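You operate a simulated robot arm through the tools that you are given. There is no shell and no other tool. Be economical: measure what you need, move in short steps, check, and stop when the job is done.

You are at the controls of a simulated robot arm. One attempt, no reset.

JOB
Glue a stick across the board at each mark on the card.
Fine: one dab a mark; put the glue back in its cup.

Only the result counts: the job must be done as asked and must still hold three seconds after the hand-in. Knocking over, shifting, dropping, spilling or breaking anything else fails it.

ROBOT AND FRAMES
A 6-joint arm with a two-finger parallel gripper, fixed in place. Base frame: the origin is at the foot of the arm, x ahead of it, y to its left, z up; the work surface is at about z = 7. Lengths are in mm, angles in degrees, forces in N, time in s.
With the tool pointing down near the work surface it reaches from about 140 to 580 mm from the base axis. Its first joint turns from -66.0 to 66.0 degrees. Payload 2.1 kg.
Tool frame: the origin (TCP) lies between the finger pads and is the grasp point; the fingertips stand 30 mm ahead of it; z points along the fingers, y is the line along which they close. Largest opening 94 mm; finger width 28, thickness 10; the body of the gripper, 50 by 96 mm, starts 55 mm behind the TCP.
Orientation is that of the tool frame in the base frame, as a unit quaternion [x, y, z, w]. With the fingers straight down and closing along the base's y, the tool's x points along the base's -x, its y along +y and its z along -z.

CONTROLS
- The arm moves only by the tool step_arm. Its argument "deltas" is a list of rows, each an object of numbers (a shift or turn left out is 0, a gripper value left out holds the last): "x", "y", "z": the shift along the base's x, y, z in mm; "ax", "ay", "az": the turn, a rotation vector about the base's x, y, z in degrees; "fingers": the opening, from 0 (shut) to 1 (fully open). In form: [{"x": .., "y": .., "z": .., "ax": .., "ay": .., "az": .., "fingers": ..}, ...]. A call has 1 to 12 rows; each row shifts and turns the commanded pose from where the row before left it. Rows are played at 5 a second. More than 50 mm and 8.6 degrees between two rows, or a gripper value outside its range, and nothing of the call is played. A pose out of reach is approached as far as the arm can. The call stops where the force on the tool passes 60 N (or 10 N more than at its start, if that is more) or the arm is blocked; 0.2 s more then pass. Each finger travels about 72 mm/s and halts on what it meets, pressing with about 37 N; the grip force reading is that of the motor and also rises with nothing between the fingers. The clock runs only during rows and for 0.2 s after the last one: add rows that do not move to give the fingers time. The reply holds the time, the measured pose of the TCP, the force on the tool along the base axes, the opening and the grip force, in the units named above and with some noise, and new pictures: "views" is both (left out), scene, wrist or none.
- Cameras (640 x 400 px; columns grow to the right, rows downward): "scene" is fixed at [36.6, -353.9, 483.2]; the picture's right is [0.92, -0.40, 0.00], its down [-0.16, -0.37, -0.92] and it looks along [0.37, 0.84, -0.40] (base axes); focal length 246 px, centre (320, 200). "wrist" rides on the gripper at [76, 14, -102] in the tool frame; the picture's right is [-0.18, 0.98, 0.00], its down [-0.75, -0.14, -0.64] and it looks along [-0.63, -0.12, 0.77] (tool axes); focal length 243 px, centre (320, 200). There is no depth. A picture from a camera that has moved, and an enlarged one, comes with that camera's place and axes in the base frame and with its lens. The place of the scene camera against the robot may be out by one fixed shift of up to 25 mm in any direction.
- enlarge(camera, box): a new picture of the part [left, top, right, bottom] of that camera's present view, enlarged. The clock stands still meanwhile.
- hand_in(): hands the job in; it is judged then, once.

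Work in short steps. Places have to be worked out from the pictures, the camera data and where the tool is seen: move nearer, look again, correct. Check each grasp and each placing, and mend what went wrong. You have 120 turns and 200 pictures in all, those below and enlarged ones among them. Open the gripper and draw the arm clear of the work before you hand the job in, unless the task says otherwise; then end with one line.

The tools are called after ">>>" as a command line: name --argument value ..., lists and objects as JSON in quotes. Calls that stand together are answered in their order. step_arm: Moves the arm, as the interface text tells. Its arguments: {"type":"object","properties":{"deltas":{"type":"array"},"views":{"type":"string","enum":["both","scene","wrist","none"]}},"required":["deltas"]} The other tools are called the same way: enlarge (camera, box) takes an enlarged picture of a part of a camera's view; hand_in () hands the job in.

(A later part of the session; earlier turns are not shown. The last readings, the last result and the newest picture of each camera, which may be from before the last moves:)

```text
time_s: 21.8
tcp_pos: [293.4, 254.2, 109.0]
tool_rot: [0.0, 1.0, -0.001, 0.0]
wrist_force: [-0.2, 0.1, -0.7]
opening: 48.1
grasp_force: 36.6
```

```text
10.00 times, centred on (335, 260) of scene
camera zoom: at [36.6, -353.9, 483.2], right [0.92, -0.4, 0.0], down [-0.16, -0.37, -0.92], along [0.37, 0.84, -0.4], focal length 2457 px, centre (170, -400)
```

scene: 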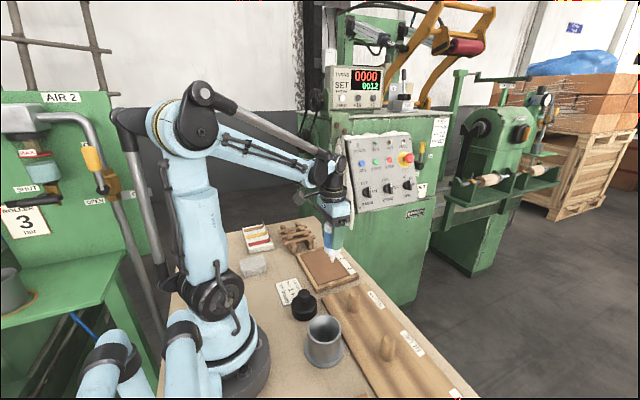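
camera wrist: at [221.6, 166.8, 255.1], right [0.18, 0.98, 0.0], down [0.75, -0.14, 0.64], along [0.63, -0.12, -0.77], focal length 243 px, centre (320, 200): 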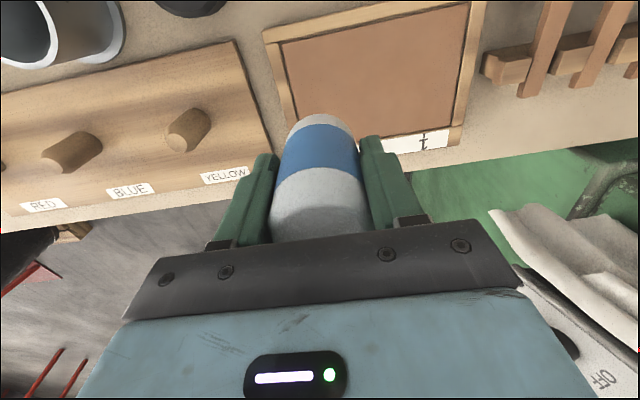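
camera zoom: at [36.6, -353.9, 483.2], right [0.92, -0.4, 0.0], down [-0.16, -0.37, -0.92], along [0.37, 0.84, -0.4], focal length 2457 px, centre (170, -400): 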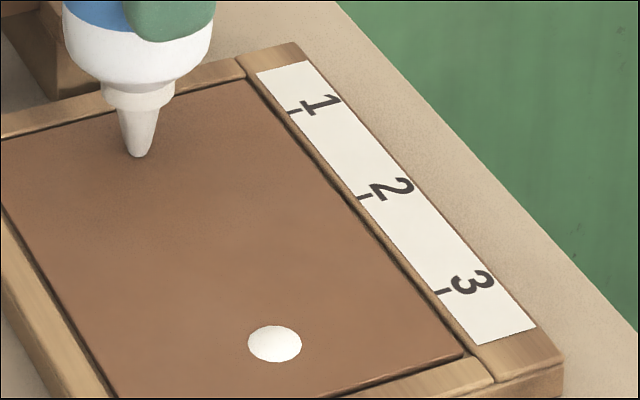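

>>> step_arm --deltas '[{"z": -0.8, "y": 0.5}, {"z": -0.7}, {}]' --views "none"

>>> enlarge --camera "scene" --box '[305, 240, 365, 280]'

```text
time_s: 22.6
tcp_pos: [293.3, 257.5, 109.4]
tool_rot: [0.0, 1.0, 0.0, 0.0]
wrist_force: [0.6, -1.5, 13.1]
opening: 48.0
grasp_force: 36.5
```

```text
10.00 times, centred on (335, 260) of scene
camera zoom: at [36.5, -353.9, 483.1], right [0.92, -0.4, 0.0], down [-0.16, -0.37, -0.92], along [0.37, 0.84, -0.4], focal length 2457 px, centre (170, -400)
```

zoom: 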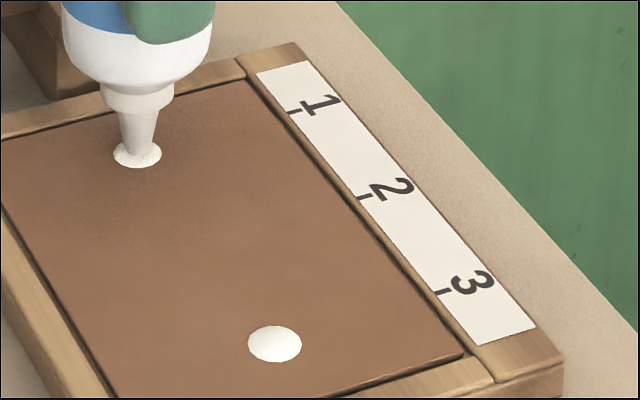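

Second dab is made, close to mark 1. I'll lift straight up, then carry the glue back to its cup by the reverse of the path.

>>> step_arm --deltas '[{"z": 10}, {"z": 30}, {"z": 30}, {"z": 30}, {"x": -10, "y": -40}, {"x": -15, "y": -40}, {"x": -15, "y": -40}, {"x": -15, "y": -40}, {"x": -15, "y": -40}, {"x": -15, "y": -40}, {"x": -15, "y": -40}, {"x": -7, "y": -10.5}]' --views "scene"

>>> enlarge --camera "scene" --box '[305, 240, 365, 280]'

>>> enlarge --camera "scene" --box '[250, 230, 410, 370]'

```text
time_s: 25.2
tcp_pos: [182.4, -34.8, 209.9]
tool_rot: [0.0, 1.0, 0.0, 0.0]
wrist_force: [-0.2, 0.7, -1.7]
opening: 48.0
grasp_force: 37.0
```

scene: 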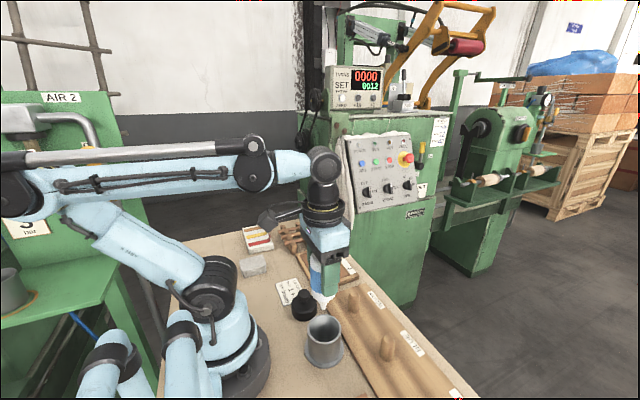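

```text
10.00 times, centred on (335, 260) of scene
camera zoom: at [36.6, -353.9, 483.2], right [0.92, -0.4, 0.0], down [-0.16, -0.37, -0.92], along [0.37, 0.84, -0.4], focal length 2457 px, centre (170, -400)
```

zoom: 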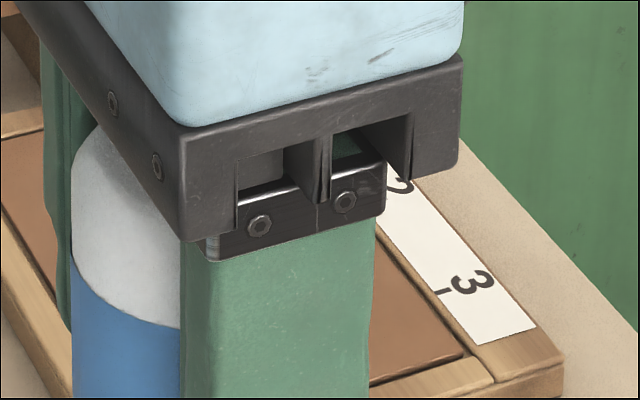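

```text
2.86 times, centred on (330, 300) of scene
camera zoom: at [36.6, -353.9, 483.2], right [0.92, -0.4, 0.0], down [-0.16, -0.37, -0.92], along [0.37, 0.84, -0.4], focal length 702 px, centre (291, -86)
```

zoom: 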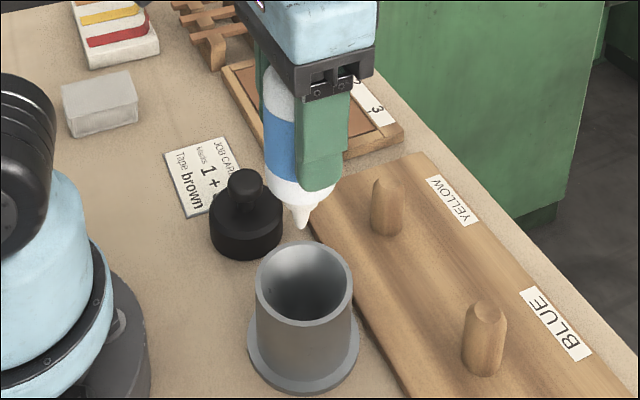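

>>> step_arm --deltas '[{}, {}, {}]' --views "none"

>>> enlarge --camera "scene" --box '[250, 230, 410, 370]'

```text
time_s: 26.0
tcp_pos: [184.0, -34.5, 209.8]
tool_rot: [0.0, 1.0, 0.001, 0.0]
wrist_force: [-0.5, 0.1, -1.3]
opening: 48.3
grasp_force: 36.9
```

```text
2.86 times, centred on (330, 300) of scene
camera zoom: at [36.6, -353.9, 483.2], right [0.92, -0.4, 0.0], down [-0.16, -0.37, -0.92], along [0.37, 0.84, -0.4], focal length 702 px, centre (291, -86)
```

zoom: 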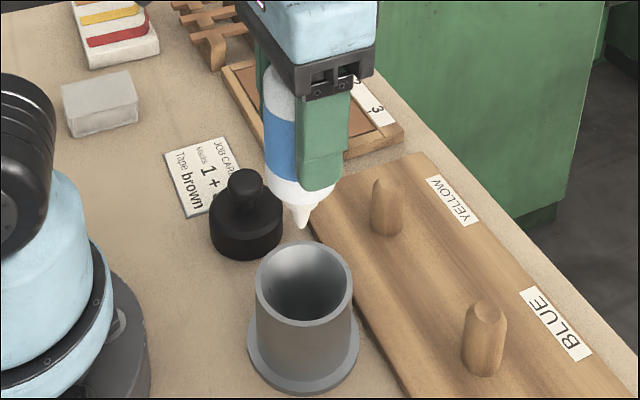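

Tip is ~2 mm short in x. I'll correct and lower until the tip is just above the rim.

>>> step_arm --deltas '[{"x": 2.5, "z": -20}, {"z": -20}, {}]' --views "wrist"

>>> enlarge --camera "scene" --box '[280, 280, 370, 370]'

```text
time_s: 26.8
tcp_pos: [188.7, -33.8, 169.8]
tool_rot: [0.0, 1.0, 0.0, 0.0]
wrist_force: [-0.6, 0.2, -1.4]
opening: 48.2
grasp_force: 37.3
camera wrist: at [112.5, -20.6, 271.8], right [0.18, 0.98, 0.0], down [0.75, -0.14, 0.64], along [0.63, -0.12, -0.77], focal length 243 px, centre (320, 200)
```

wrist: 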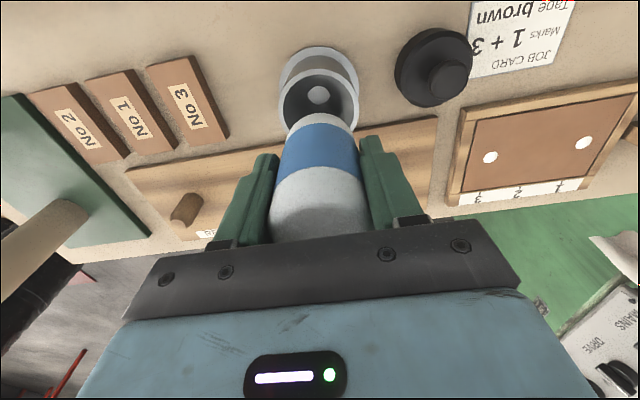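

```text
4.44 times, centred on (325, 325) of scene
camera zoom: at [36.6, -353.9, 483.2], right [0.92, -0.4, 0.0], down [-0.16, -0.37, -0.92], along [0.37, 0.84, -0.4], focal length 1092 px, centre (298, -356)
```

zoom: 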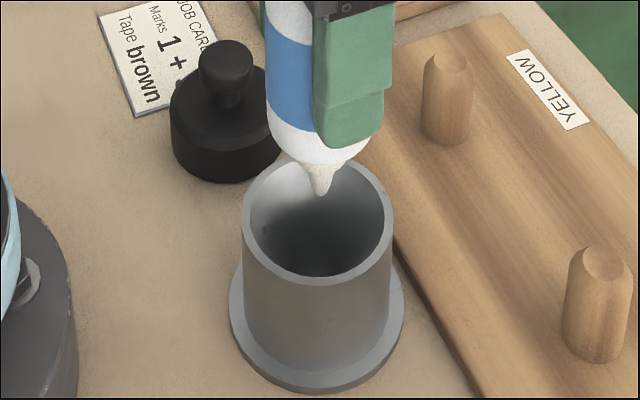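

Aligned with the cup. I'll lower to about 8 mm above the original height.

>>> step_arm --deltas '[{"x": -0.5, "y": -0.3, "z": -20}, {"z": -20}, {"z": -12}, {"z": -8}, {}]' --views "wrist"

>>> enlarge --camera "scene" --box '[280, 280, 370, 370]'

>>> enlarge --camera "wrist" --box '[240, 40, 400, 180]'

```text
time_s: 28.0
tcp_pos: [187.1, -32.9, 107.7]
tool_rot: [-0.001, 1.0, 0.0, 0.0]
wrist_force: [0.0, -0.2, -2.0]
opening: 47.7
grasp_force: 36.4
camera wrist: at [111.7, -20.6, 210.6], right [0.18, 0.98, 0.0], down [0.75, -0.14, 0.64], along [0.63, -0.12, -0.77], focal length 243 px, centre (320, 200)
```

wrist: 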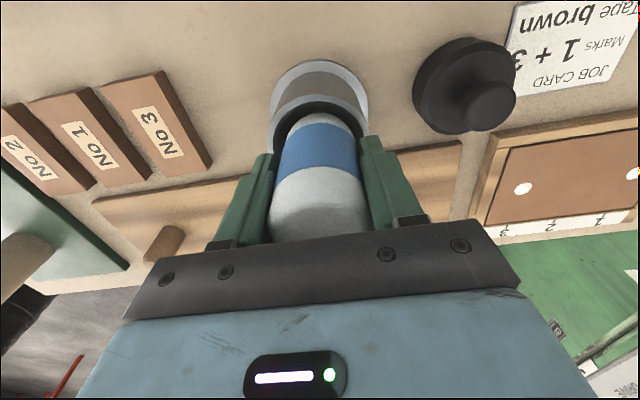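

```text
4.44 times, centred on (325, 325) of scene
camera zoom: at [36.6, -353.9, 483.2], right [0.92, -0.4, 0.0], down [-0.16, -0.37, -0.92], along [0.37, 0.84, -0.4], focal length 1092 px, centre (298, -356)
```

zoom: 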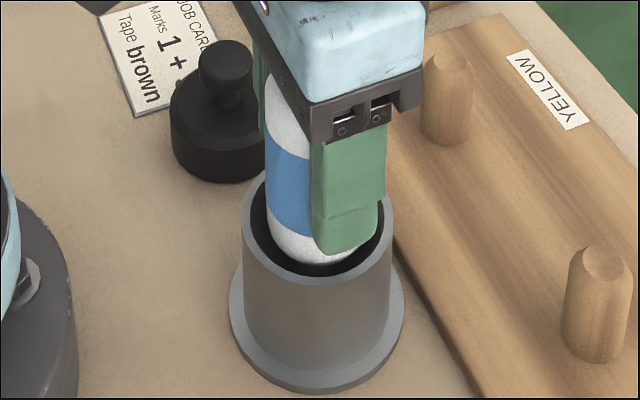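

```text
2.86 times, centred on (320, 110) of wrist
camera zoom: at [111.7, -20.6, 210.6], right [0.18, 0.98, 0.0], down [0.75, -0.14, 0.64], along [0.63, -0.12, -0.77], focal length 693 px, centre (320, 457)
```

zoom: 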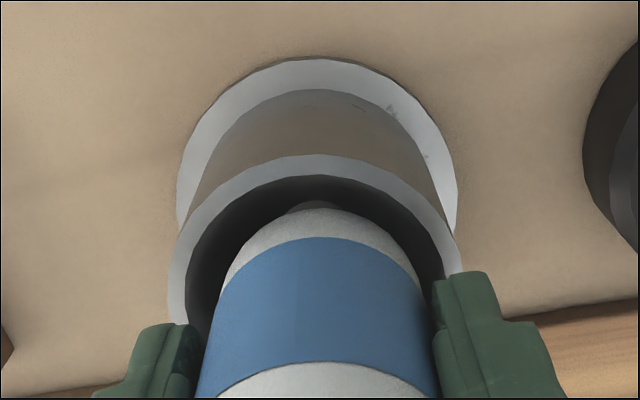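

Inside the cup without contact. I'll lower slowly to the floor.

>>> step_arm --deltas '[{"y": -1.2, "z": -2}, {"z": -1.5}, {"z": -1}, {}]' --views "none"

```text
time_s: 29.0
tcp_pos: [186.9, -35.9, 103.5]
tool_rot: [0.0, 1.0, 0.001, 0.0]
wrist_force: [-3.4, 2.7, 1.5]
opening: 48.3
grasp_force: 36.8
```

>>> step_arm --deltas '[{"z": -0.8}, {}, {}]' --views "none"

>>> enlarge --camera "scene" --box '[280, 280, 370, 370]'

```text
time_s: 29.8
tcp_pos: [187.0, -35.5, 104.0]
tool_rot: [0.0, 1.0, 0.0, 0.0]
wrist_force: [-8.1, 1.1, 3.6]
opening: 47.9
grasp_force: 36.7
```

```text
4.44 times, centred on (325, 325) of scene
camera zoom: at [36.6, -353.9, 483.2], right [0.92, -0.4, 0.0], down [-0.16, -0.37, -0.92], along [0.37, 0.84, -0.4], focal length 1092 px, centre (298, -356)
```

zoom: 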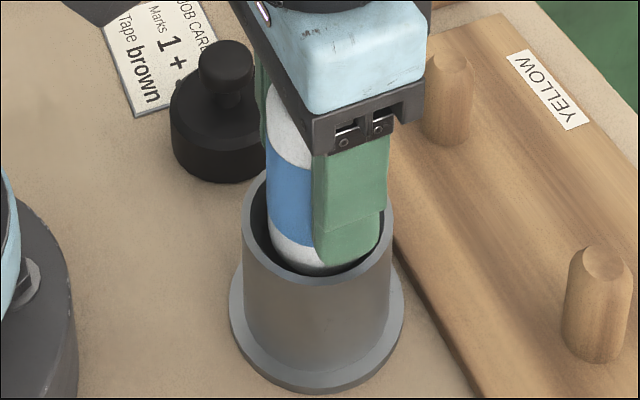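

The force pushes toward −x, so I'm a little far in +x. I'll ease x back before lowering further.

>>> step_arm --deltas '[{"x": -1.5}, {}, {}]' --views "none"

```text
time_s: 30.6
tcp_pos: [187.2, -35.8, 103.2]
tool_rot: [0.0, 1.0, 0.0, 0.001]
wrist_force: [-0.2, 0.7, -1.2]
opening: 48.0
grasp_force: 37.0
```

Lateral force is gone. I'll lower the last bit.

>>> step_arm --deltas '[{"z": -0.8}, {}, {}]' --views "none"

```text
time_s: 31.4
tcp_pos: [186.9, -36.8, 102.8]
tool_rot: [0.001, 1.0, 0.001, -0.001]
wrist_force: [0.3, 2.7, 2.1]
opening: 47.8
grasp_force: 36.5
```

Forces match those at the original grasp, so it is seated. Release slowly and check.

>>> step_arm --deltas '[{"z": -0.4}, {"fingers": 0.54}, {"fingers": 0.65}, {"fingers": 0.9}, {}, {}]' --views "wrist"

>>> enlarge --camera "scene" --box '[280, 280, 370, 370]'

```text
time_s: 32.8
tcp_pos: [186.2, -36.3, 102.1]
tool_rot: [0.0, 1.0, 0.0, 0.0]
wrist_force: [0.1, -0.6, 0.0]
opening: 84.7
grasp_force: 0.0
camera wrist: at [110.4, -22.7, 204.7], right [0.18, 0.98, 0.0], down [0.75, -0.14, 0.64], along [0.63, -0.12, -0.77], focal length 243 px, centre (320, 200)
```

wrist: 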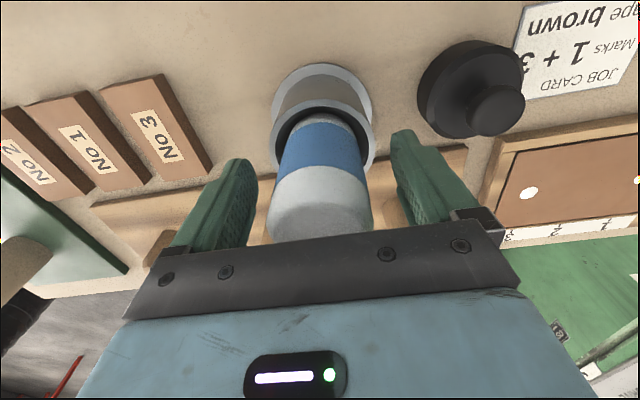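

```text
4.44 times, centred on (325, 325) of scene
camera zoom: at [36.6, -353.9, 483.2], right [0.92, -0.4, 0.0], down [-0.16, -0.37, -0.92], along [0.37, 0.84, -0.4], focal length 1092 px, centre (298, -356)
```

zoom: 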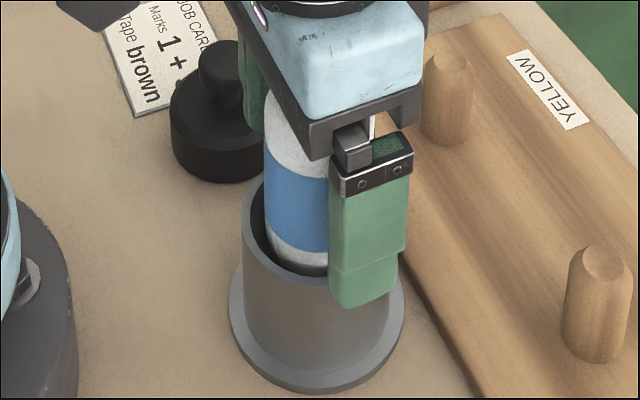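

Glue stands in its cup. I'll lift straight up, then move toward the board to measure dabs and marks in the wrist view.

>>> step_arm --deltas '[{"z": 30}, {"z": 40}, {"z": 40}, {"y": 48}, {"y": 48}, {"y": 48}, {"y": 48}, {"y": 48}, {"y": 10}, {"x": 10, "z": -20}, {}]'

>>> enlarge --camera "wrist" --box '[230, 90, 430, 215]'

>>> enlarge --camera "scene" --box '[280, 280, 370, 370]'

```text
time_s: 35.2
tcp_pos: [197.5, 214.2, 193.3]
tool_rot: [0.0, 1.0, 0.0, 0.0]
wrist_force: [0.1, -0.8, -0.2]
opening: 84.5
grasp_force: 0.1
camera wrist: at [122.3, 227.8, 295.5], right [0.18, 0.98, 0.0], down [0.75, -0.14, 0.64], along [0.63, -0.12, -0.77], focal length 243 px, centre (320, 200)
```

scene: 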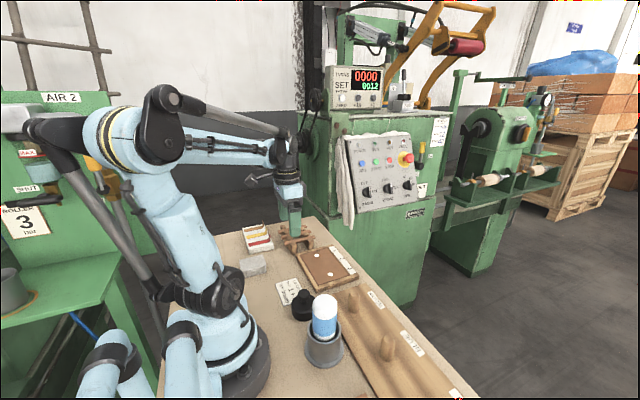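
wrist: 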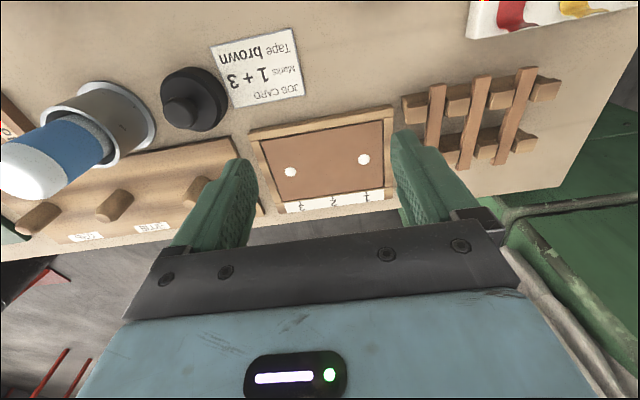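

```text
3.20 times, centred on (330, 152) of wrist
camera zoom: at [122.3, 227.8, 295.5], right [0.18, 0.98, 0.0], down [0.75, -0.14, 0.64], along [0.63, -0.12, -0.77], focal length 776 px, centre (288, 352)
```

zoom: 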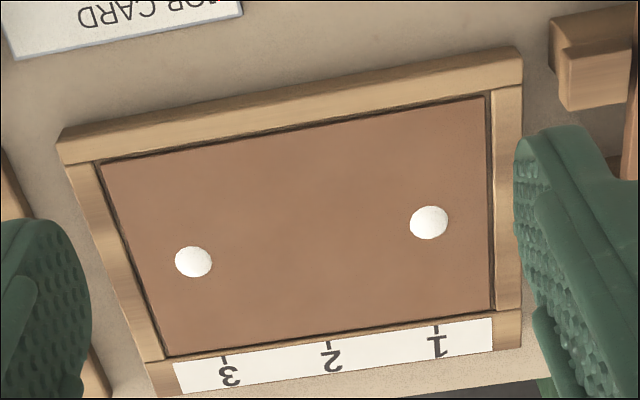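

```text
4.44 times, centred on (325, 325) of scene
camera zoom: at [36.6, -353.9, 483.2], right [0.92, -0.4, 0.0], down [-0.16, -0.37, -0.92], along [0.37, 0.84, -0.4], focal length 1092 px, centre (298, -356)
```

zoom: 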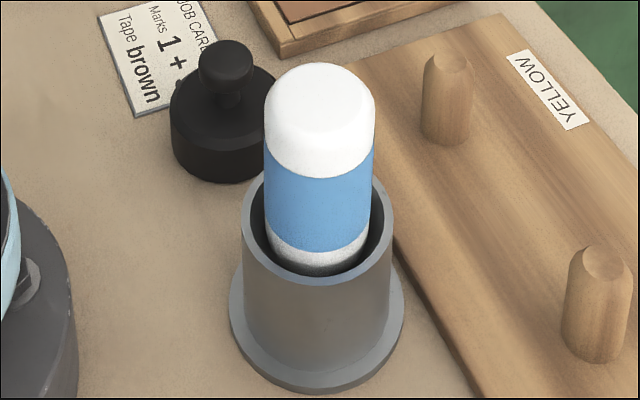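

Dabs and ticks agree to within 0.5 mm, and panel mid is x≈296. Now above the first stick (266.5, 331.5), with the fingers partly closed.

>>> step_arm --deltas '[{"x": 17.2, "y": 29.3, "fingers": 0.5}, {"x": 17.2, "y": 29.3, "fingers": 0.35}, {"x": 17.2, "y": 29.3}, {"x": 17.2, "y": 29.3}, {"z": -35}, {"z": -35}, {}]'

>>> enlarge --camera "scene" --box '[265, 200, 345, 250]'

>>> enlarge --camera "wrist" --box '[200, 60, 440, 230]'

```text
time_s: 36.8
tcp_pos: [265.1, 328.7, 122.8]
tool_rot: [0.0, 1.0, 0.0, -0.001]
wrist_force: [-0.5, 0.8, 0.3]
opening: 32.9
grasp_force: 0.1
camera wrist: at [189.5, 343.0, 225.2], right [0.18, 0.98, 0.0], down [0.75, -0.14, 0.64], along [0.63, -0.12, -0.77], focal length 243 px, centre (320, 200)
```

scene: 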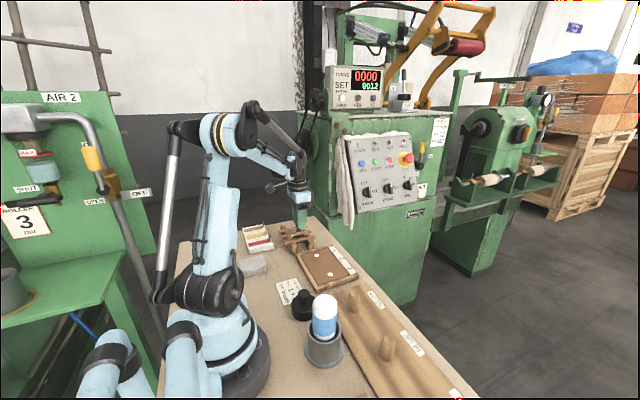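
wrist: 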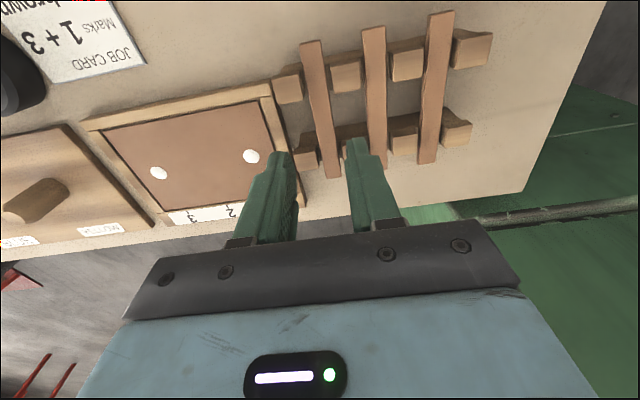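

```text
8.00 times, centred on (305, 225) of scene
camera zoom: at [36.6, -353.9, 483.2], right [0.92, -0.4, 0.0], down [-0.16, -0.37, -0.92], along [0.37, 0.84, -0.4], focal length 1966 px, centre (440, 0)
```

zoom: 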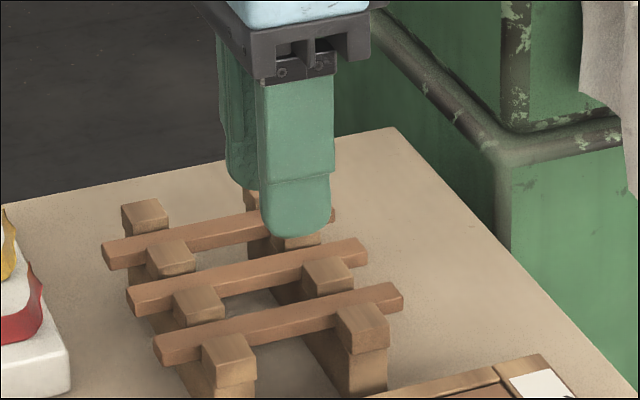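

```text
2.35 times, centred on (320, 145) of wrist
camera zoom: at [189.5, 343.0, 225.2], right [0.18, 0.98, 0.0], down [0.75, -0.14, 0.64], along [0.63, -0.12, -0.77], focal length 571 px, centre (320, 329)
```

zoom: 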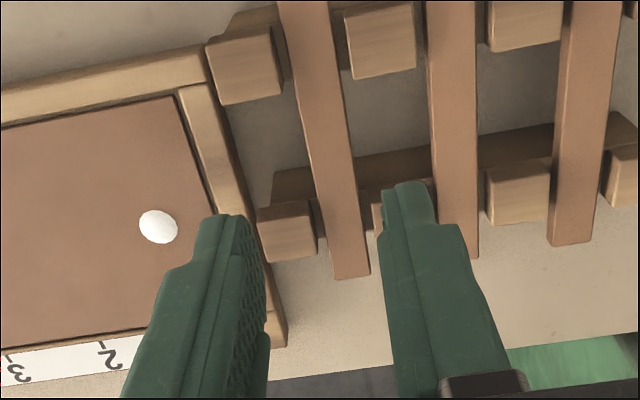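

Stick 1 is at y≈331.7, x-centre ≈265.5; I'm 3 mm short in y. I'll correct and lower to just above the stick.

>>> step_arm --deltas '[{"y": 3, "x": 0.5, "z": -25}, {"z": -15}, {}, {}]' --views "wrist"

>>> enlarge --camera "scene" --box '[265, 210, 329, 250]'

>>> enlarge --camera "wrist" --box '[220, 80, 420, 205]'

```text
time_s: 37.8
tcp_pos: [265.2, 333.6, 83.1]
tool_rot: [0.0, 1.0, 0.0, 0.0]
wrist_force: [-0.1, 0.3, 0.7]
opening: 33.1
grasp_force: 0.1
camera wrist: at [189.9, 346.5, 185.7], right [0.18, 0.98, 0.0], down [0.75, -0.14, 0.64], along [0.63, -0.12, -0.77], focal length 243 px, centre (320, 200)
```

wrist: 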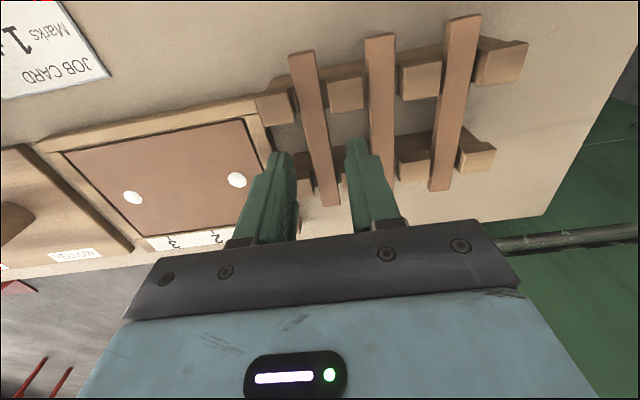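

```text
10.00 times, centred on (297, 230) of scene
camera zoom: at [36.6, -353.9, 483.2], right [0.92, -0.4, 0.0], down [-0.16, -0.37, -0.92], along [0.37, 0.84, -0.4], focal length 2457 px, centre (550, -100)
```

zoom: 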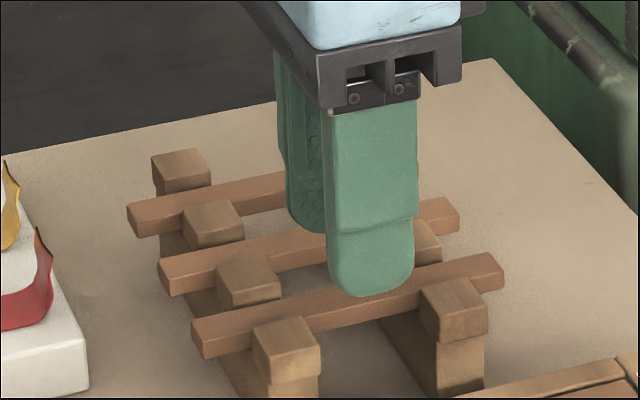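

```text
3.20 times, centred on (320, 142) of wrist
camera zoom: at [189.9, 346.5, 185.7], right [0.18, 0.98, 0.0], down [0.75, -0.14, 0.64], along [0.63, -0.12, -0.77], focal length 776 px, centre (320, 384)
```

zoom: 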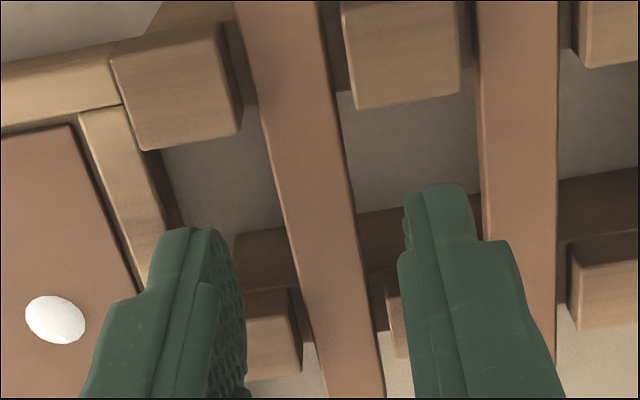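

Correcting y −2.2 and x −2 (centring between the rails, gap ≈245–281), then going lower.

>>> step_arm --deltas '[{"y": -2.2, "x": -2}, {"z": -10}, {}, {}]' --views "wrist"

>>> enlarge --camera "scene" --box '[265, 210, 329, 250]'

>>> enlarge --camera "wrist" --box '[220, 80, 420, 205]'

```text
time_s: 38.8
tcp_pos: [262.6, 331.5, 73.5]
tool_rot: [0.0, 1.0, 0.0, 0.0]
wrist_force: [0.7, -0.3, -0.4]
opening: 33.1
grasp_force: 0.1
camera wrist: at [187.6, 344.9, 175.4], right [0.18, 0.98, 0.0], down [0.75, -0.14, 0.64], along [0.63, -0.12, -0.77], focal length 243 px, centre (320, 200)
```

wrist: 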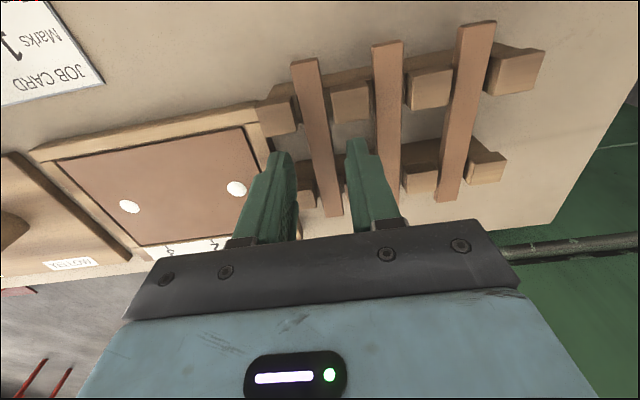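

```text
10.00 times, centred on (297, 230) of scene
camera zoom: at [36.6, -353.9, 483.2], right [0.92, -0.4, 0.0], down [-0.16, -0.37, -0.92], along [0.37, 0.84, -0.4], focal length 2457 px, centre (550, -100)
```

zoom: 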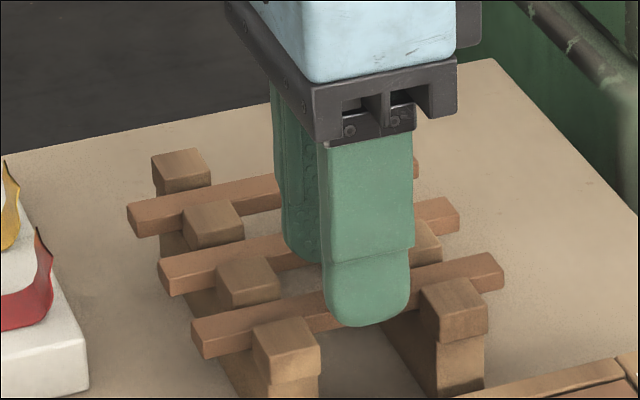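

```text
3.20 times, centred on (320, 142) of wrist
camera zoom: at [187.6, 344.9, 175.4], right [0.18, 0.98, 0.0], down [0.75, -0.14, 0.64], along [0.63, -0.12, -0.77], focal length 776 px, centre (320, 384)
```

zoom: 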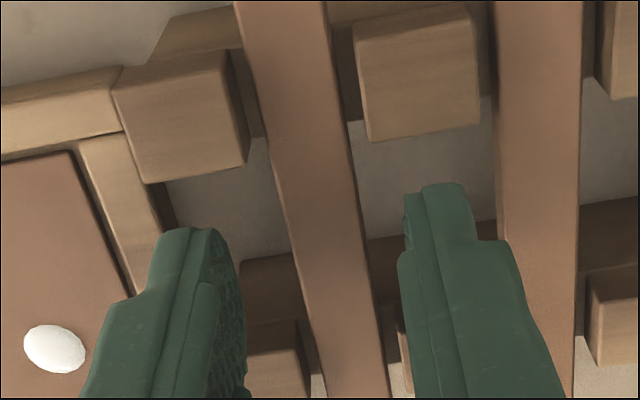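

Well centred. I'll lower 15 mm so the tips straddle the stick.

>>> step_arm --deltas '[{"z": -8}, {"z": -7}, {}, {}]' --views "none"

>>> enlarge --camera "scene" --box '[270, 215, 334, 255]'

>>> enlarge --camera "wrist" --box '[220, 80, 420, 205]'

```text
time_s: 39.8
tcp_pos: [263.5, 333.6, 57.7]
tool_rot: [0.0, 1.0, 0.001, 0.0]
wrist_force: [0.1, 0.0, -0.3]
opening: 32.9
grasp_force: 0.1
```

```text
10.00 times, centred on (302, 235) of scene
camera zoom: at [36.6, -353.9, 483.2], right [0.92, -0.4, 0.0], down [-0.16, -0.37, -0.92], along [0.37, 0.84, -0.4], focal length 2457 px, centre (500, -150)
```

zoom: 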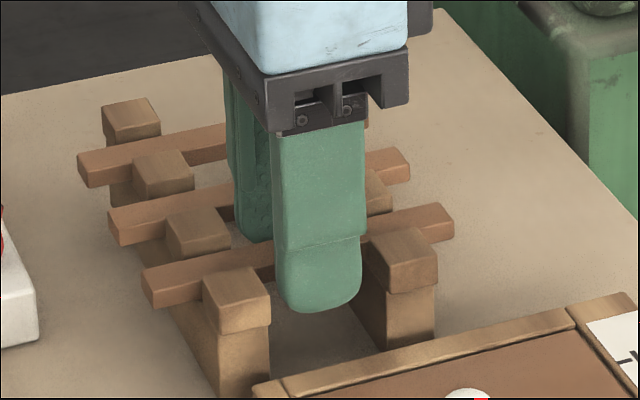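

```text
3.20 times, centred on (320, 142) of wrist
camera zoom: at [188.0, 345.2, 160.7], right [0.18, 0.98, 0.0], down [0.75, -0.14, 0.64], along [0.63, -0.12, -0.77], focal length 776 px, centre (320, 384)
```

zoom: 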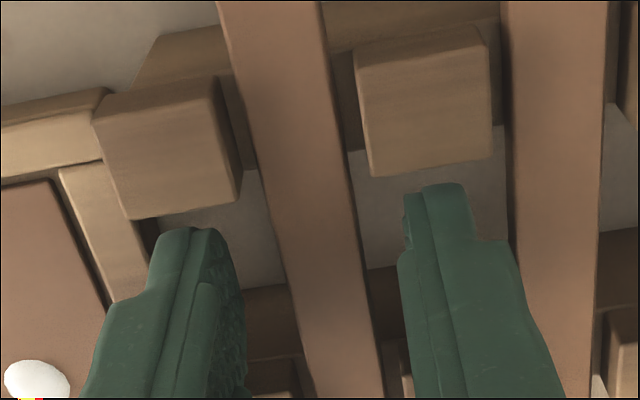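

Tips look a few mm below the stick's underside. I'll raise 4 mm, then close on the stick.

>>> step_arm --deltas '[{"z": 4, "y": -0.5}, {"fingers": 0.25}, {"fingers": 0.15}, {"fingers": 0.1}, {}, {}]' --views "none"

>>> enlarge --camera "scene" --box '[270, 215, 334, 255]'

>>> enlarge --camera "wrist" --box '[220, 80, 420, 205]'

```text
time_s: 41.2
tcp_pos: [263.4, 332.1, 61.1]
tool_rot: [0.0, 1.0, -0.001, 0.0]
wrist_force: [0.9, 0.2, 0.5]
opening: 13.4
grasp_force: 37.0
```

```text
10.00 times, centred on (302, 235) of scene
camera zoom: at [36.6, -353.9, 483.2], right [0.92, -0.4, 0.0], down [-0.16, -0.37, -0.92], along [0.37, 0.84, -0.4], focal length 2457 px, centre (500, -150)
```

zoom: 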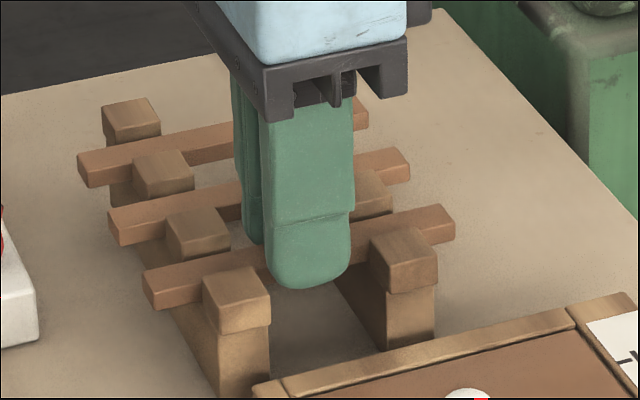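

```text
3.20 times, centred on (320, 142) of wrist
camera zoom: at [187.7, 345.1, 164.4], right [0.18, 0.98, 0.0], down [0.75, -0.14, 0.64], along [0.63, -0.12, -0.77], focal length 776 px, centre (320, 384)
```

zoom: 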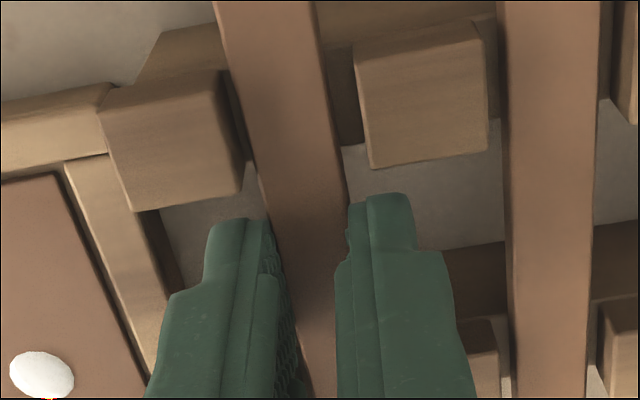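

Gripped at 13.4 mm, tips about level with the stick's underside. Lifting straight up.

>>> step_arm --deltas '[{"z": 6}, {"z": 14}, {"z": 30}, {"z": 30}, {}]'

>>> enlarge --camera "scene" --box '[260, 190, 356, 250]'

>>> enlarge --camera "wrist" --box '[220, 80, 420, 205]'

```text
time_s: 42.4
tcp_pos: [263.9, 333.6, 141.3]
tool_rot: [0.0, 1.0, 0.0, -0.001]
wrist_force: [0.9, 0.5, 0.3]
opening: 13.5
grasp_force: 37.4
camera wrist: at [188.6, 346.5, 244.2], right [0.18, 0.98, 0.0], down [0.75, -0.14, 0.64], along [0.63, -0.12, -0.77], focal length 243 px, centre (320, 200)
```

scene: 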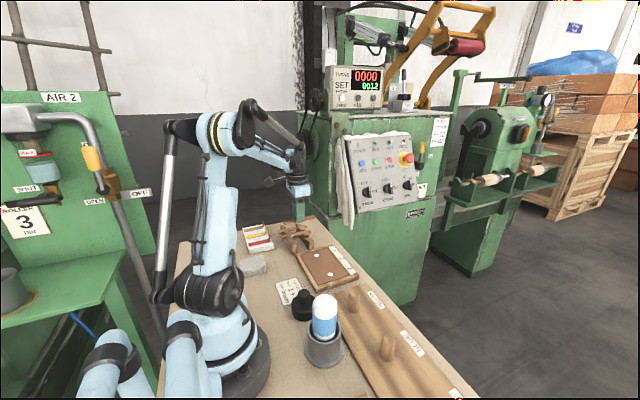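
wrist: 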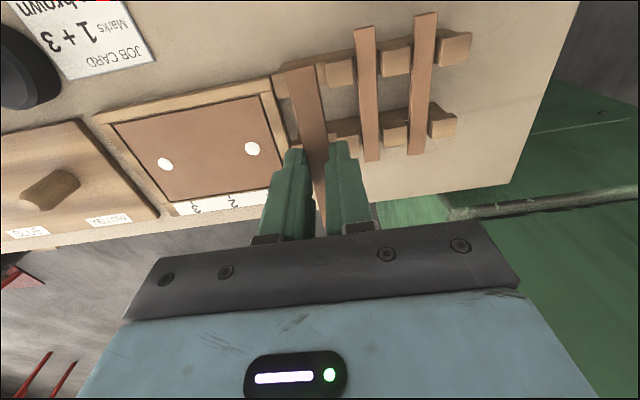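

```text
6.67 times, centred on (308, 220) of scene
camera zoom: at [36.6, -353.9, 483.2], right [0.92, -0.4, 0.0], down [-0.16, -0.37, -0.92], along [0.37, 0.84, -0.4], focal length 1638 px, centre (400, 67)
```

zoom: 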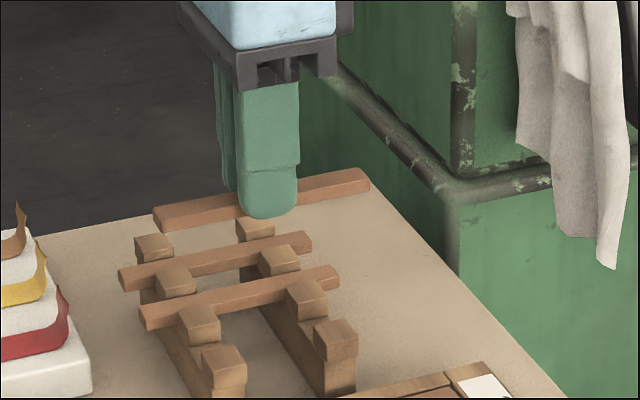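

```text
3.20 times, centred on (320, 142) of wrist
camera zoom: at [188.6, 346.5, 244.2], right [0.18, 0.98, 0.0], down [0.75, -0.14, 0.64], along [0.63, -0.12, -0.77], focal length 776 px, centre (320, 384)
```

zoom: 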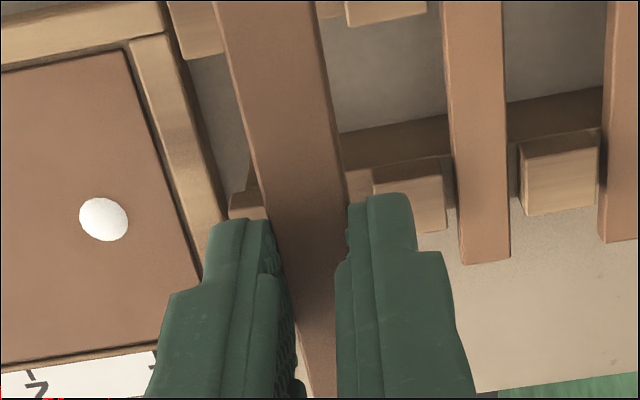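

Held level. I'll carry it over mark 3: TCP target (294, 153.5).

>>> step_arm --deltas '[{"x": 7.5, "y": -45}, {"x": 7.5, "y": -45}, {"x": 7.5, "y": -45}, {"x": 7.5, "y": -44}, {"z": -30}, {"z": -20}, {}, {}]'

>>> enlarge --camera "scene" --box '[290, 230, 370, 280]'

>>> enlarge --camera "wrist" --box '[200, 60, 440, 210]'

```text
time_s: 44.2
tcp_pos: [291.3, 151.5, 92.2]
tool_rot: [0.0, 1.0, 0.001, 0.001]
wrist_force: [-0.5, 0.4, -0.4]
opening: 13.4
grasp_force: 36.8
camera wrist: at [216.4, 165.0, 195.3], right [0.18, 0.98, 0.0], down [0.75, -0.14, 0.64], along [0.63, -0.12, -0.77], focal length 243 px, centre (320, 200)
```

scene: 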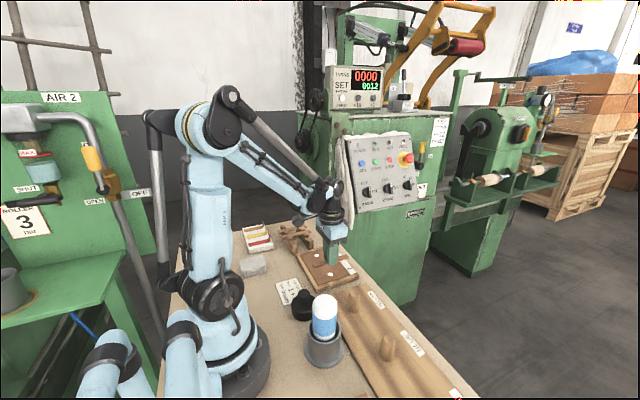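
wrist: 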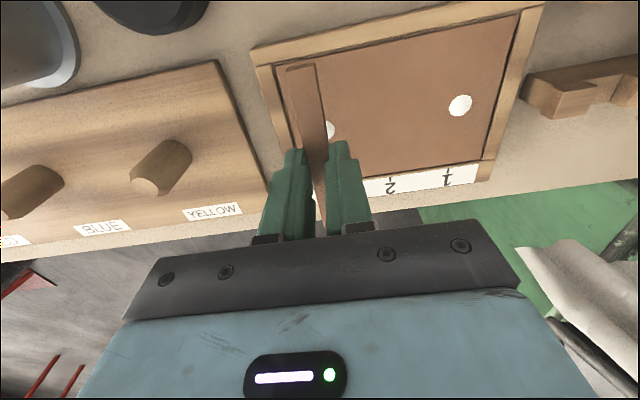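

```text
8.00 times, centred on (330, 255) of scene
camera zoom: at [36.6, -353.9, 483.2], right [0.92, -0.4, 0.0], down [-0.16, -0.37, -0.92], along [0.37, 0.84, -0.4], focal length 1966 px, centre (240, -240)
```

zoom: 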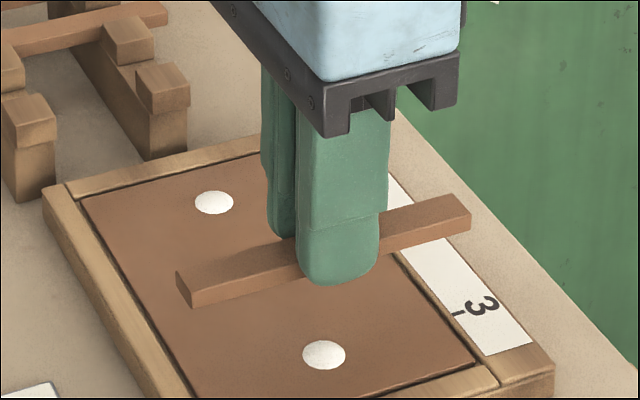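

```text
2.67 times, centred on (320, 135) of wrist
camera zoom: at [216.4, 165.0, 195.3], right [0.18, 0.98, 0.0], down [0.75, -0.14, 0.64], along [0.63, -0.12, -0.77], focal length 647 px, centre (320, 373)
```

zoom: 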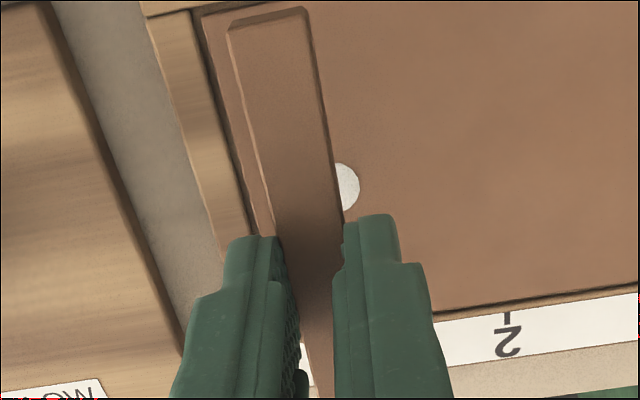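

I need +2.3 y and +2.7 x. I'll correct and lower to ~12 mm above the board.

>>> step_arm --deltas '[{"x": 2.7, "y": 2.3}, {"z": -20}, {"z": -17}, {}, {}]' --views "wrist"

>>> enlarge --camera "scene" --box '[290, 240, 370, 290]'

>>> enlarge --camera "wrist" --box '[200, 60, 440, 210]'

```text
time_s: 45.4
tcp_pos: [294.4, 155.0, 56.6]
tool_rot: [0.0, 1.0, 0.0, 0.001]
wrist_force: [0.2, 0.0, -0.1]
opening: 13.1
grasp_force: 36.9
camera wrist: at [219.2, 169.0, 158.0], right [0.18, 0.98, 0.0], down [0.75, -0.14, 0.64], along [0.63, -0.12, -0.77], focal length 243 px, centre (320, 200)
```

wrist: 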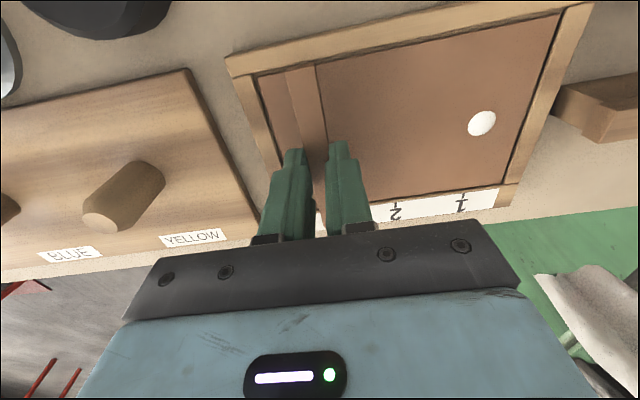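

```text
8.00 times, centred on (330, 265) of scene
camera zoom: at [36.6, -353.9, 483.2], right [0.92, -0.4, 0.0], down [-0.16, -0.37, -0.92], along [0.37, 0.84, -0.4], focal length 1966 px, centre (240, -320)
```

zoom: 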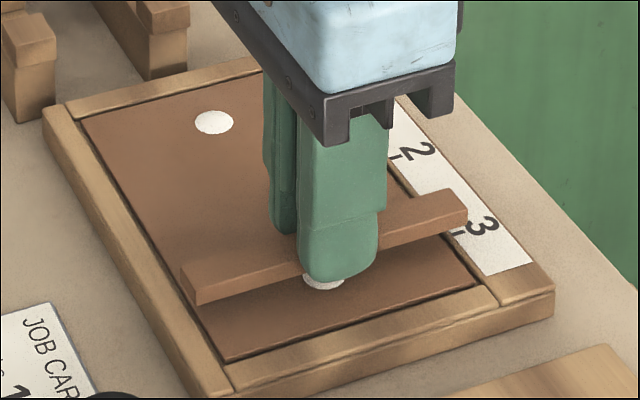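

```text
2.67 times, centred on (320, 135) of wrist
camera zoom: at [219.2, 169.0, 158.0], right [0.18, 0.98, 0.0], down [0.75, -0.14, 0.64], along [0.63, -0.12, -0.77], focal length 647 px, centre (320, 373)
```

zoom: 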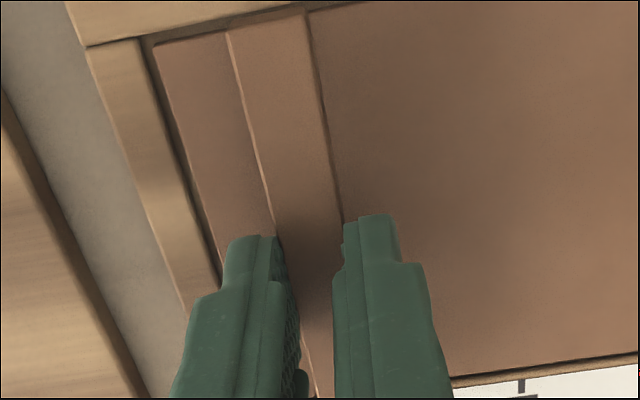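

Aligned. I'll lower in small rows, watching the force.

>>> step_arm --deltas '[{"x": -0.8, "z": -4}, {"z": -3}, {"z": -2}, {}]' --views "none"

>>> enlarge --camera "scene" --box '[290, 240, 370, 290]'

```text
time_s: 46.4
tcp_pos: [295.3, 154.1, 46.9]
tool_rot: [0.0, 1.0, 0.0, 0.0]
wrist_force: [-0.6, 1.2, 9.3]
opening: 13.2
grasp_force: 36.7
```

```text
8.00 times, centred on (330, 265) of scene
camera zoom: at [36.6, -353.9, 483.1], right [0.92, -0.4, 0.0], down [-0.16, -0.37, -0.92], along [0.37, 0.84, -0.4], focal length 1966 px, centre (240, -320)
```

zoom: 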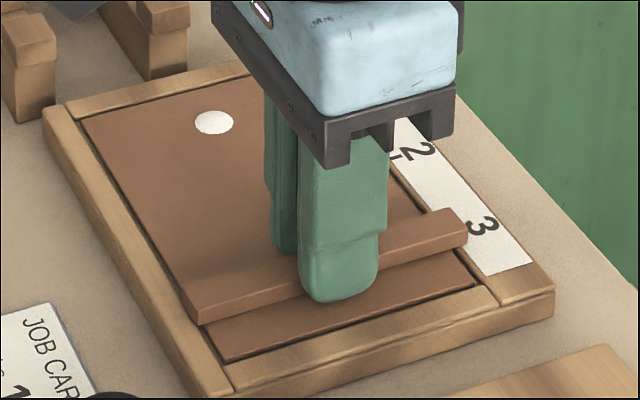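

Contact, 9 N. I'll press lightly, hold a moment, then open just enough to release.

>>> step_arm --deltas '[{"z": -0.7}, {}, {}, {}, {}, {}]' --views "none"

>>> enlarge --camera "wrist" --box '[200, 60, 440, 210]'

>>> enlarge --camera "scene" --box '[300, 255, 364, 295]'

```text
time_s: 47.8
tcp_pos: [295.9, 154.4, 45.2]
tool_rot: [0.0, 1.0, 0.0, 0.001]
wrist_force: [-2.2, 4.0, 25.6]
opening: 13.2
grasp_force: 37.5
```

```text
2.67 times, centred on (320, 135) of wrist
camera zoom: at [219.7, 168.4, 147.8], right [0.18, 0.98, 0.0], down [0.75, -0.14, 0.64], along [0.63, -0.12, -0.77], focal length 647 px, centre (320, 373)
```

zoom: 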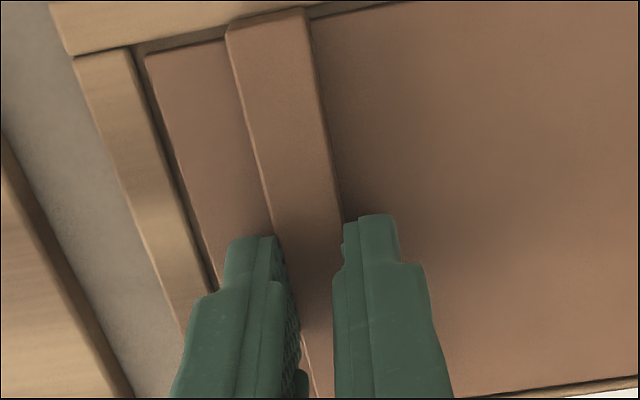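

```text
10.00 times, centred on (332, 275) of scene
camera zoom: at [36.5, -353.9, 483.1], right [0.92, -0.4, 0.0], down [-0.16, -0.37, -0.92], along [0.37, 0.84, -0.4], focal length 2457 px, centre (200, -550)
```

zoom: 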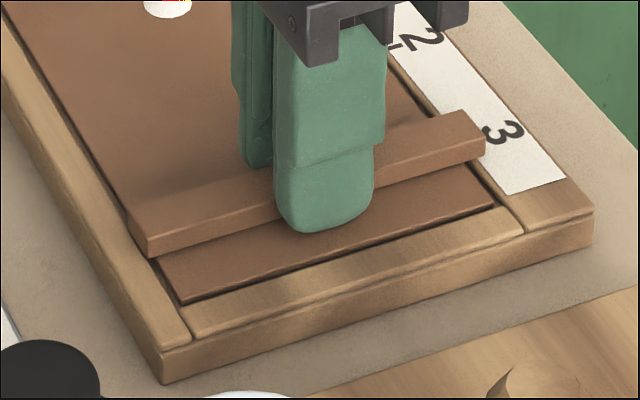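

Stick lies flat across at mark 3. I'll hold two more seconds, relax the pressure and open.

>>> step_arm --deltas '[{}, {}, {}, {}, {}, {}, {"z": 0.8}, {}, {"fingers": 0.2}, {"fingers": 0.3}, {}, {}]' --views "none"

>>> enlarge --camera "scene" --box '[300, 255, 364, 295]'

```text
time_s: 50.4
tcp_pos: [295.5, 154.5, 45.0]
tool_rot: [-0.001, 1.0, 0.001, 0.0]
wrist_force: [0.3, -0.1, 0.4]
opening: 28.2
grasp_force: 0.0
```

```text
10.00 times, centred on (332, 275) of scene
camera zoom: at [36.6, -353.9, 483.2], right [0.92, -0.4, 0.0], down [-0.16, -0.37, -0.92], along [0.37, 0.84, -0.4], focal length 2457 px, centre (200, -550)
```

zoom: 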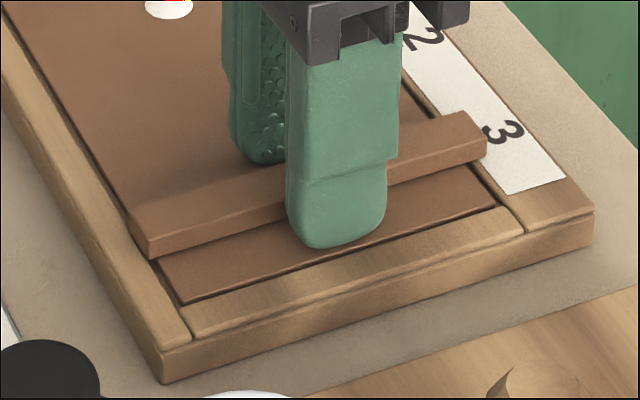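

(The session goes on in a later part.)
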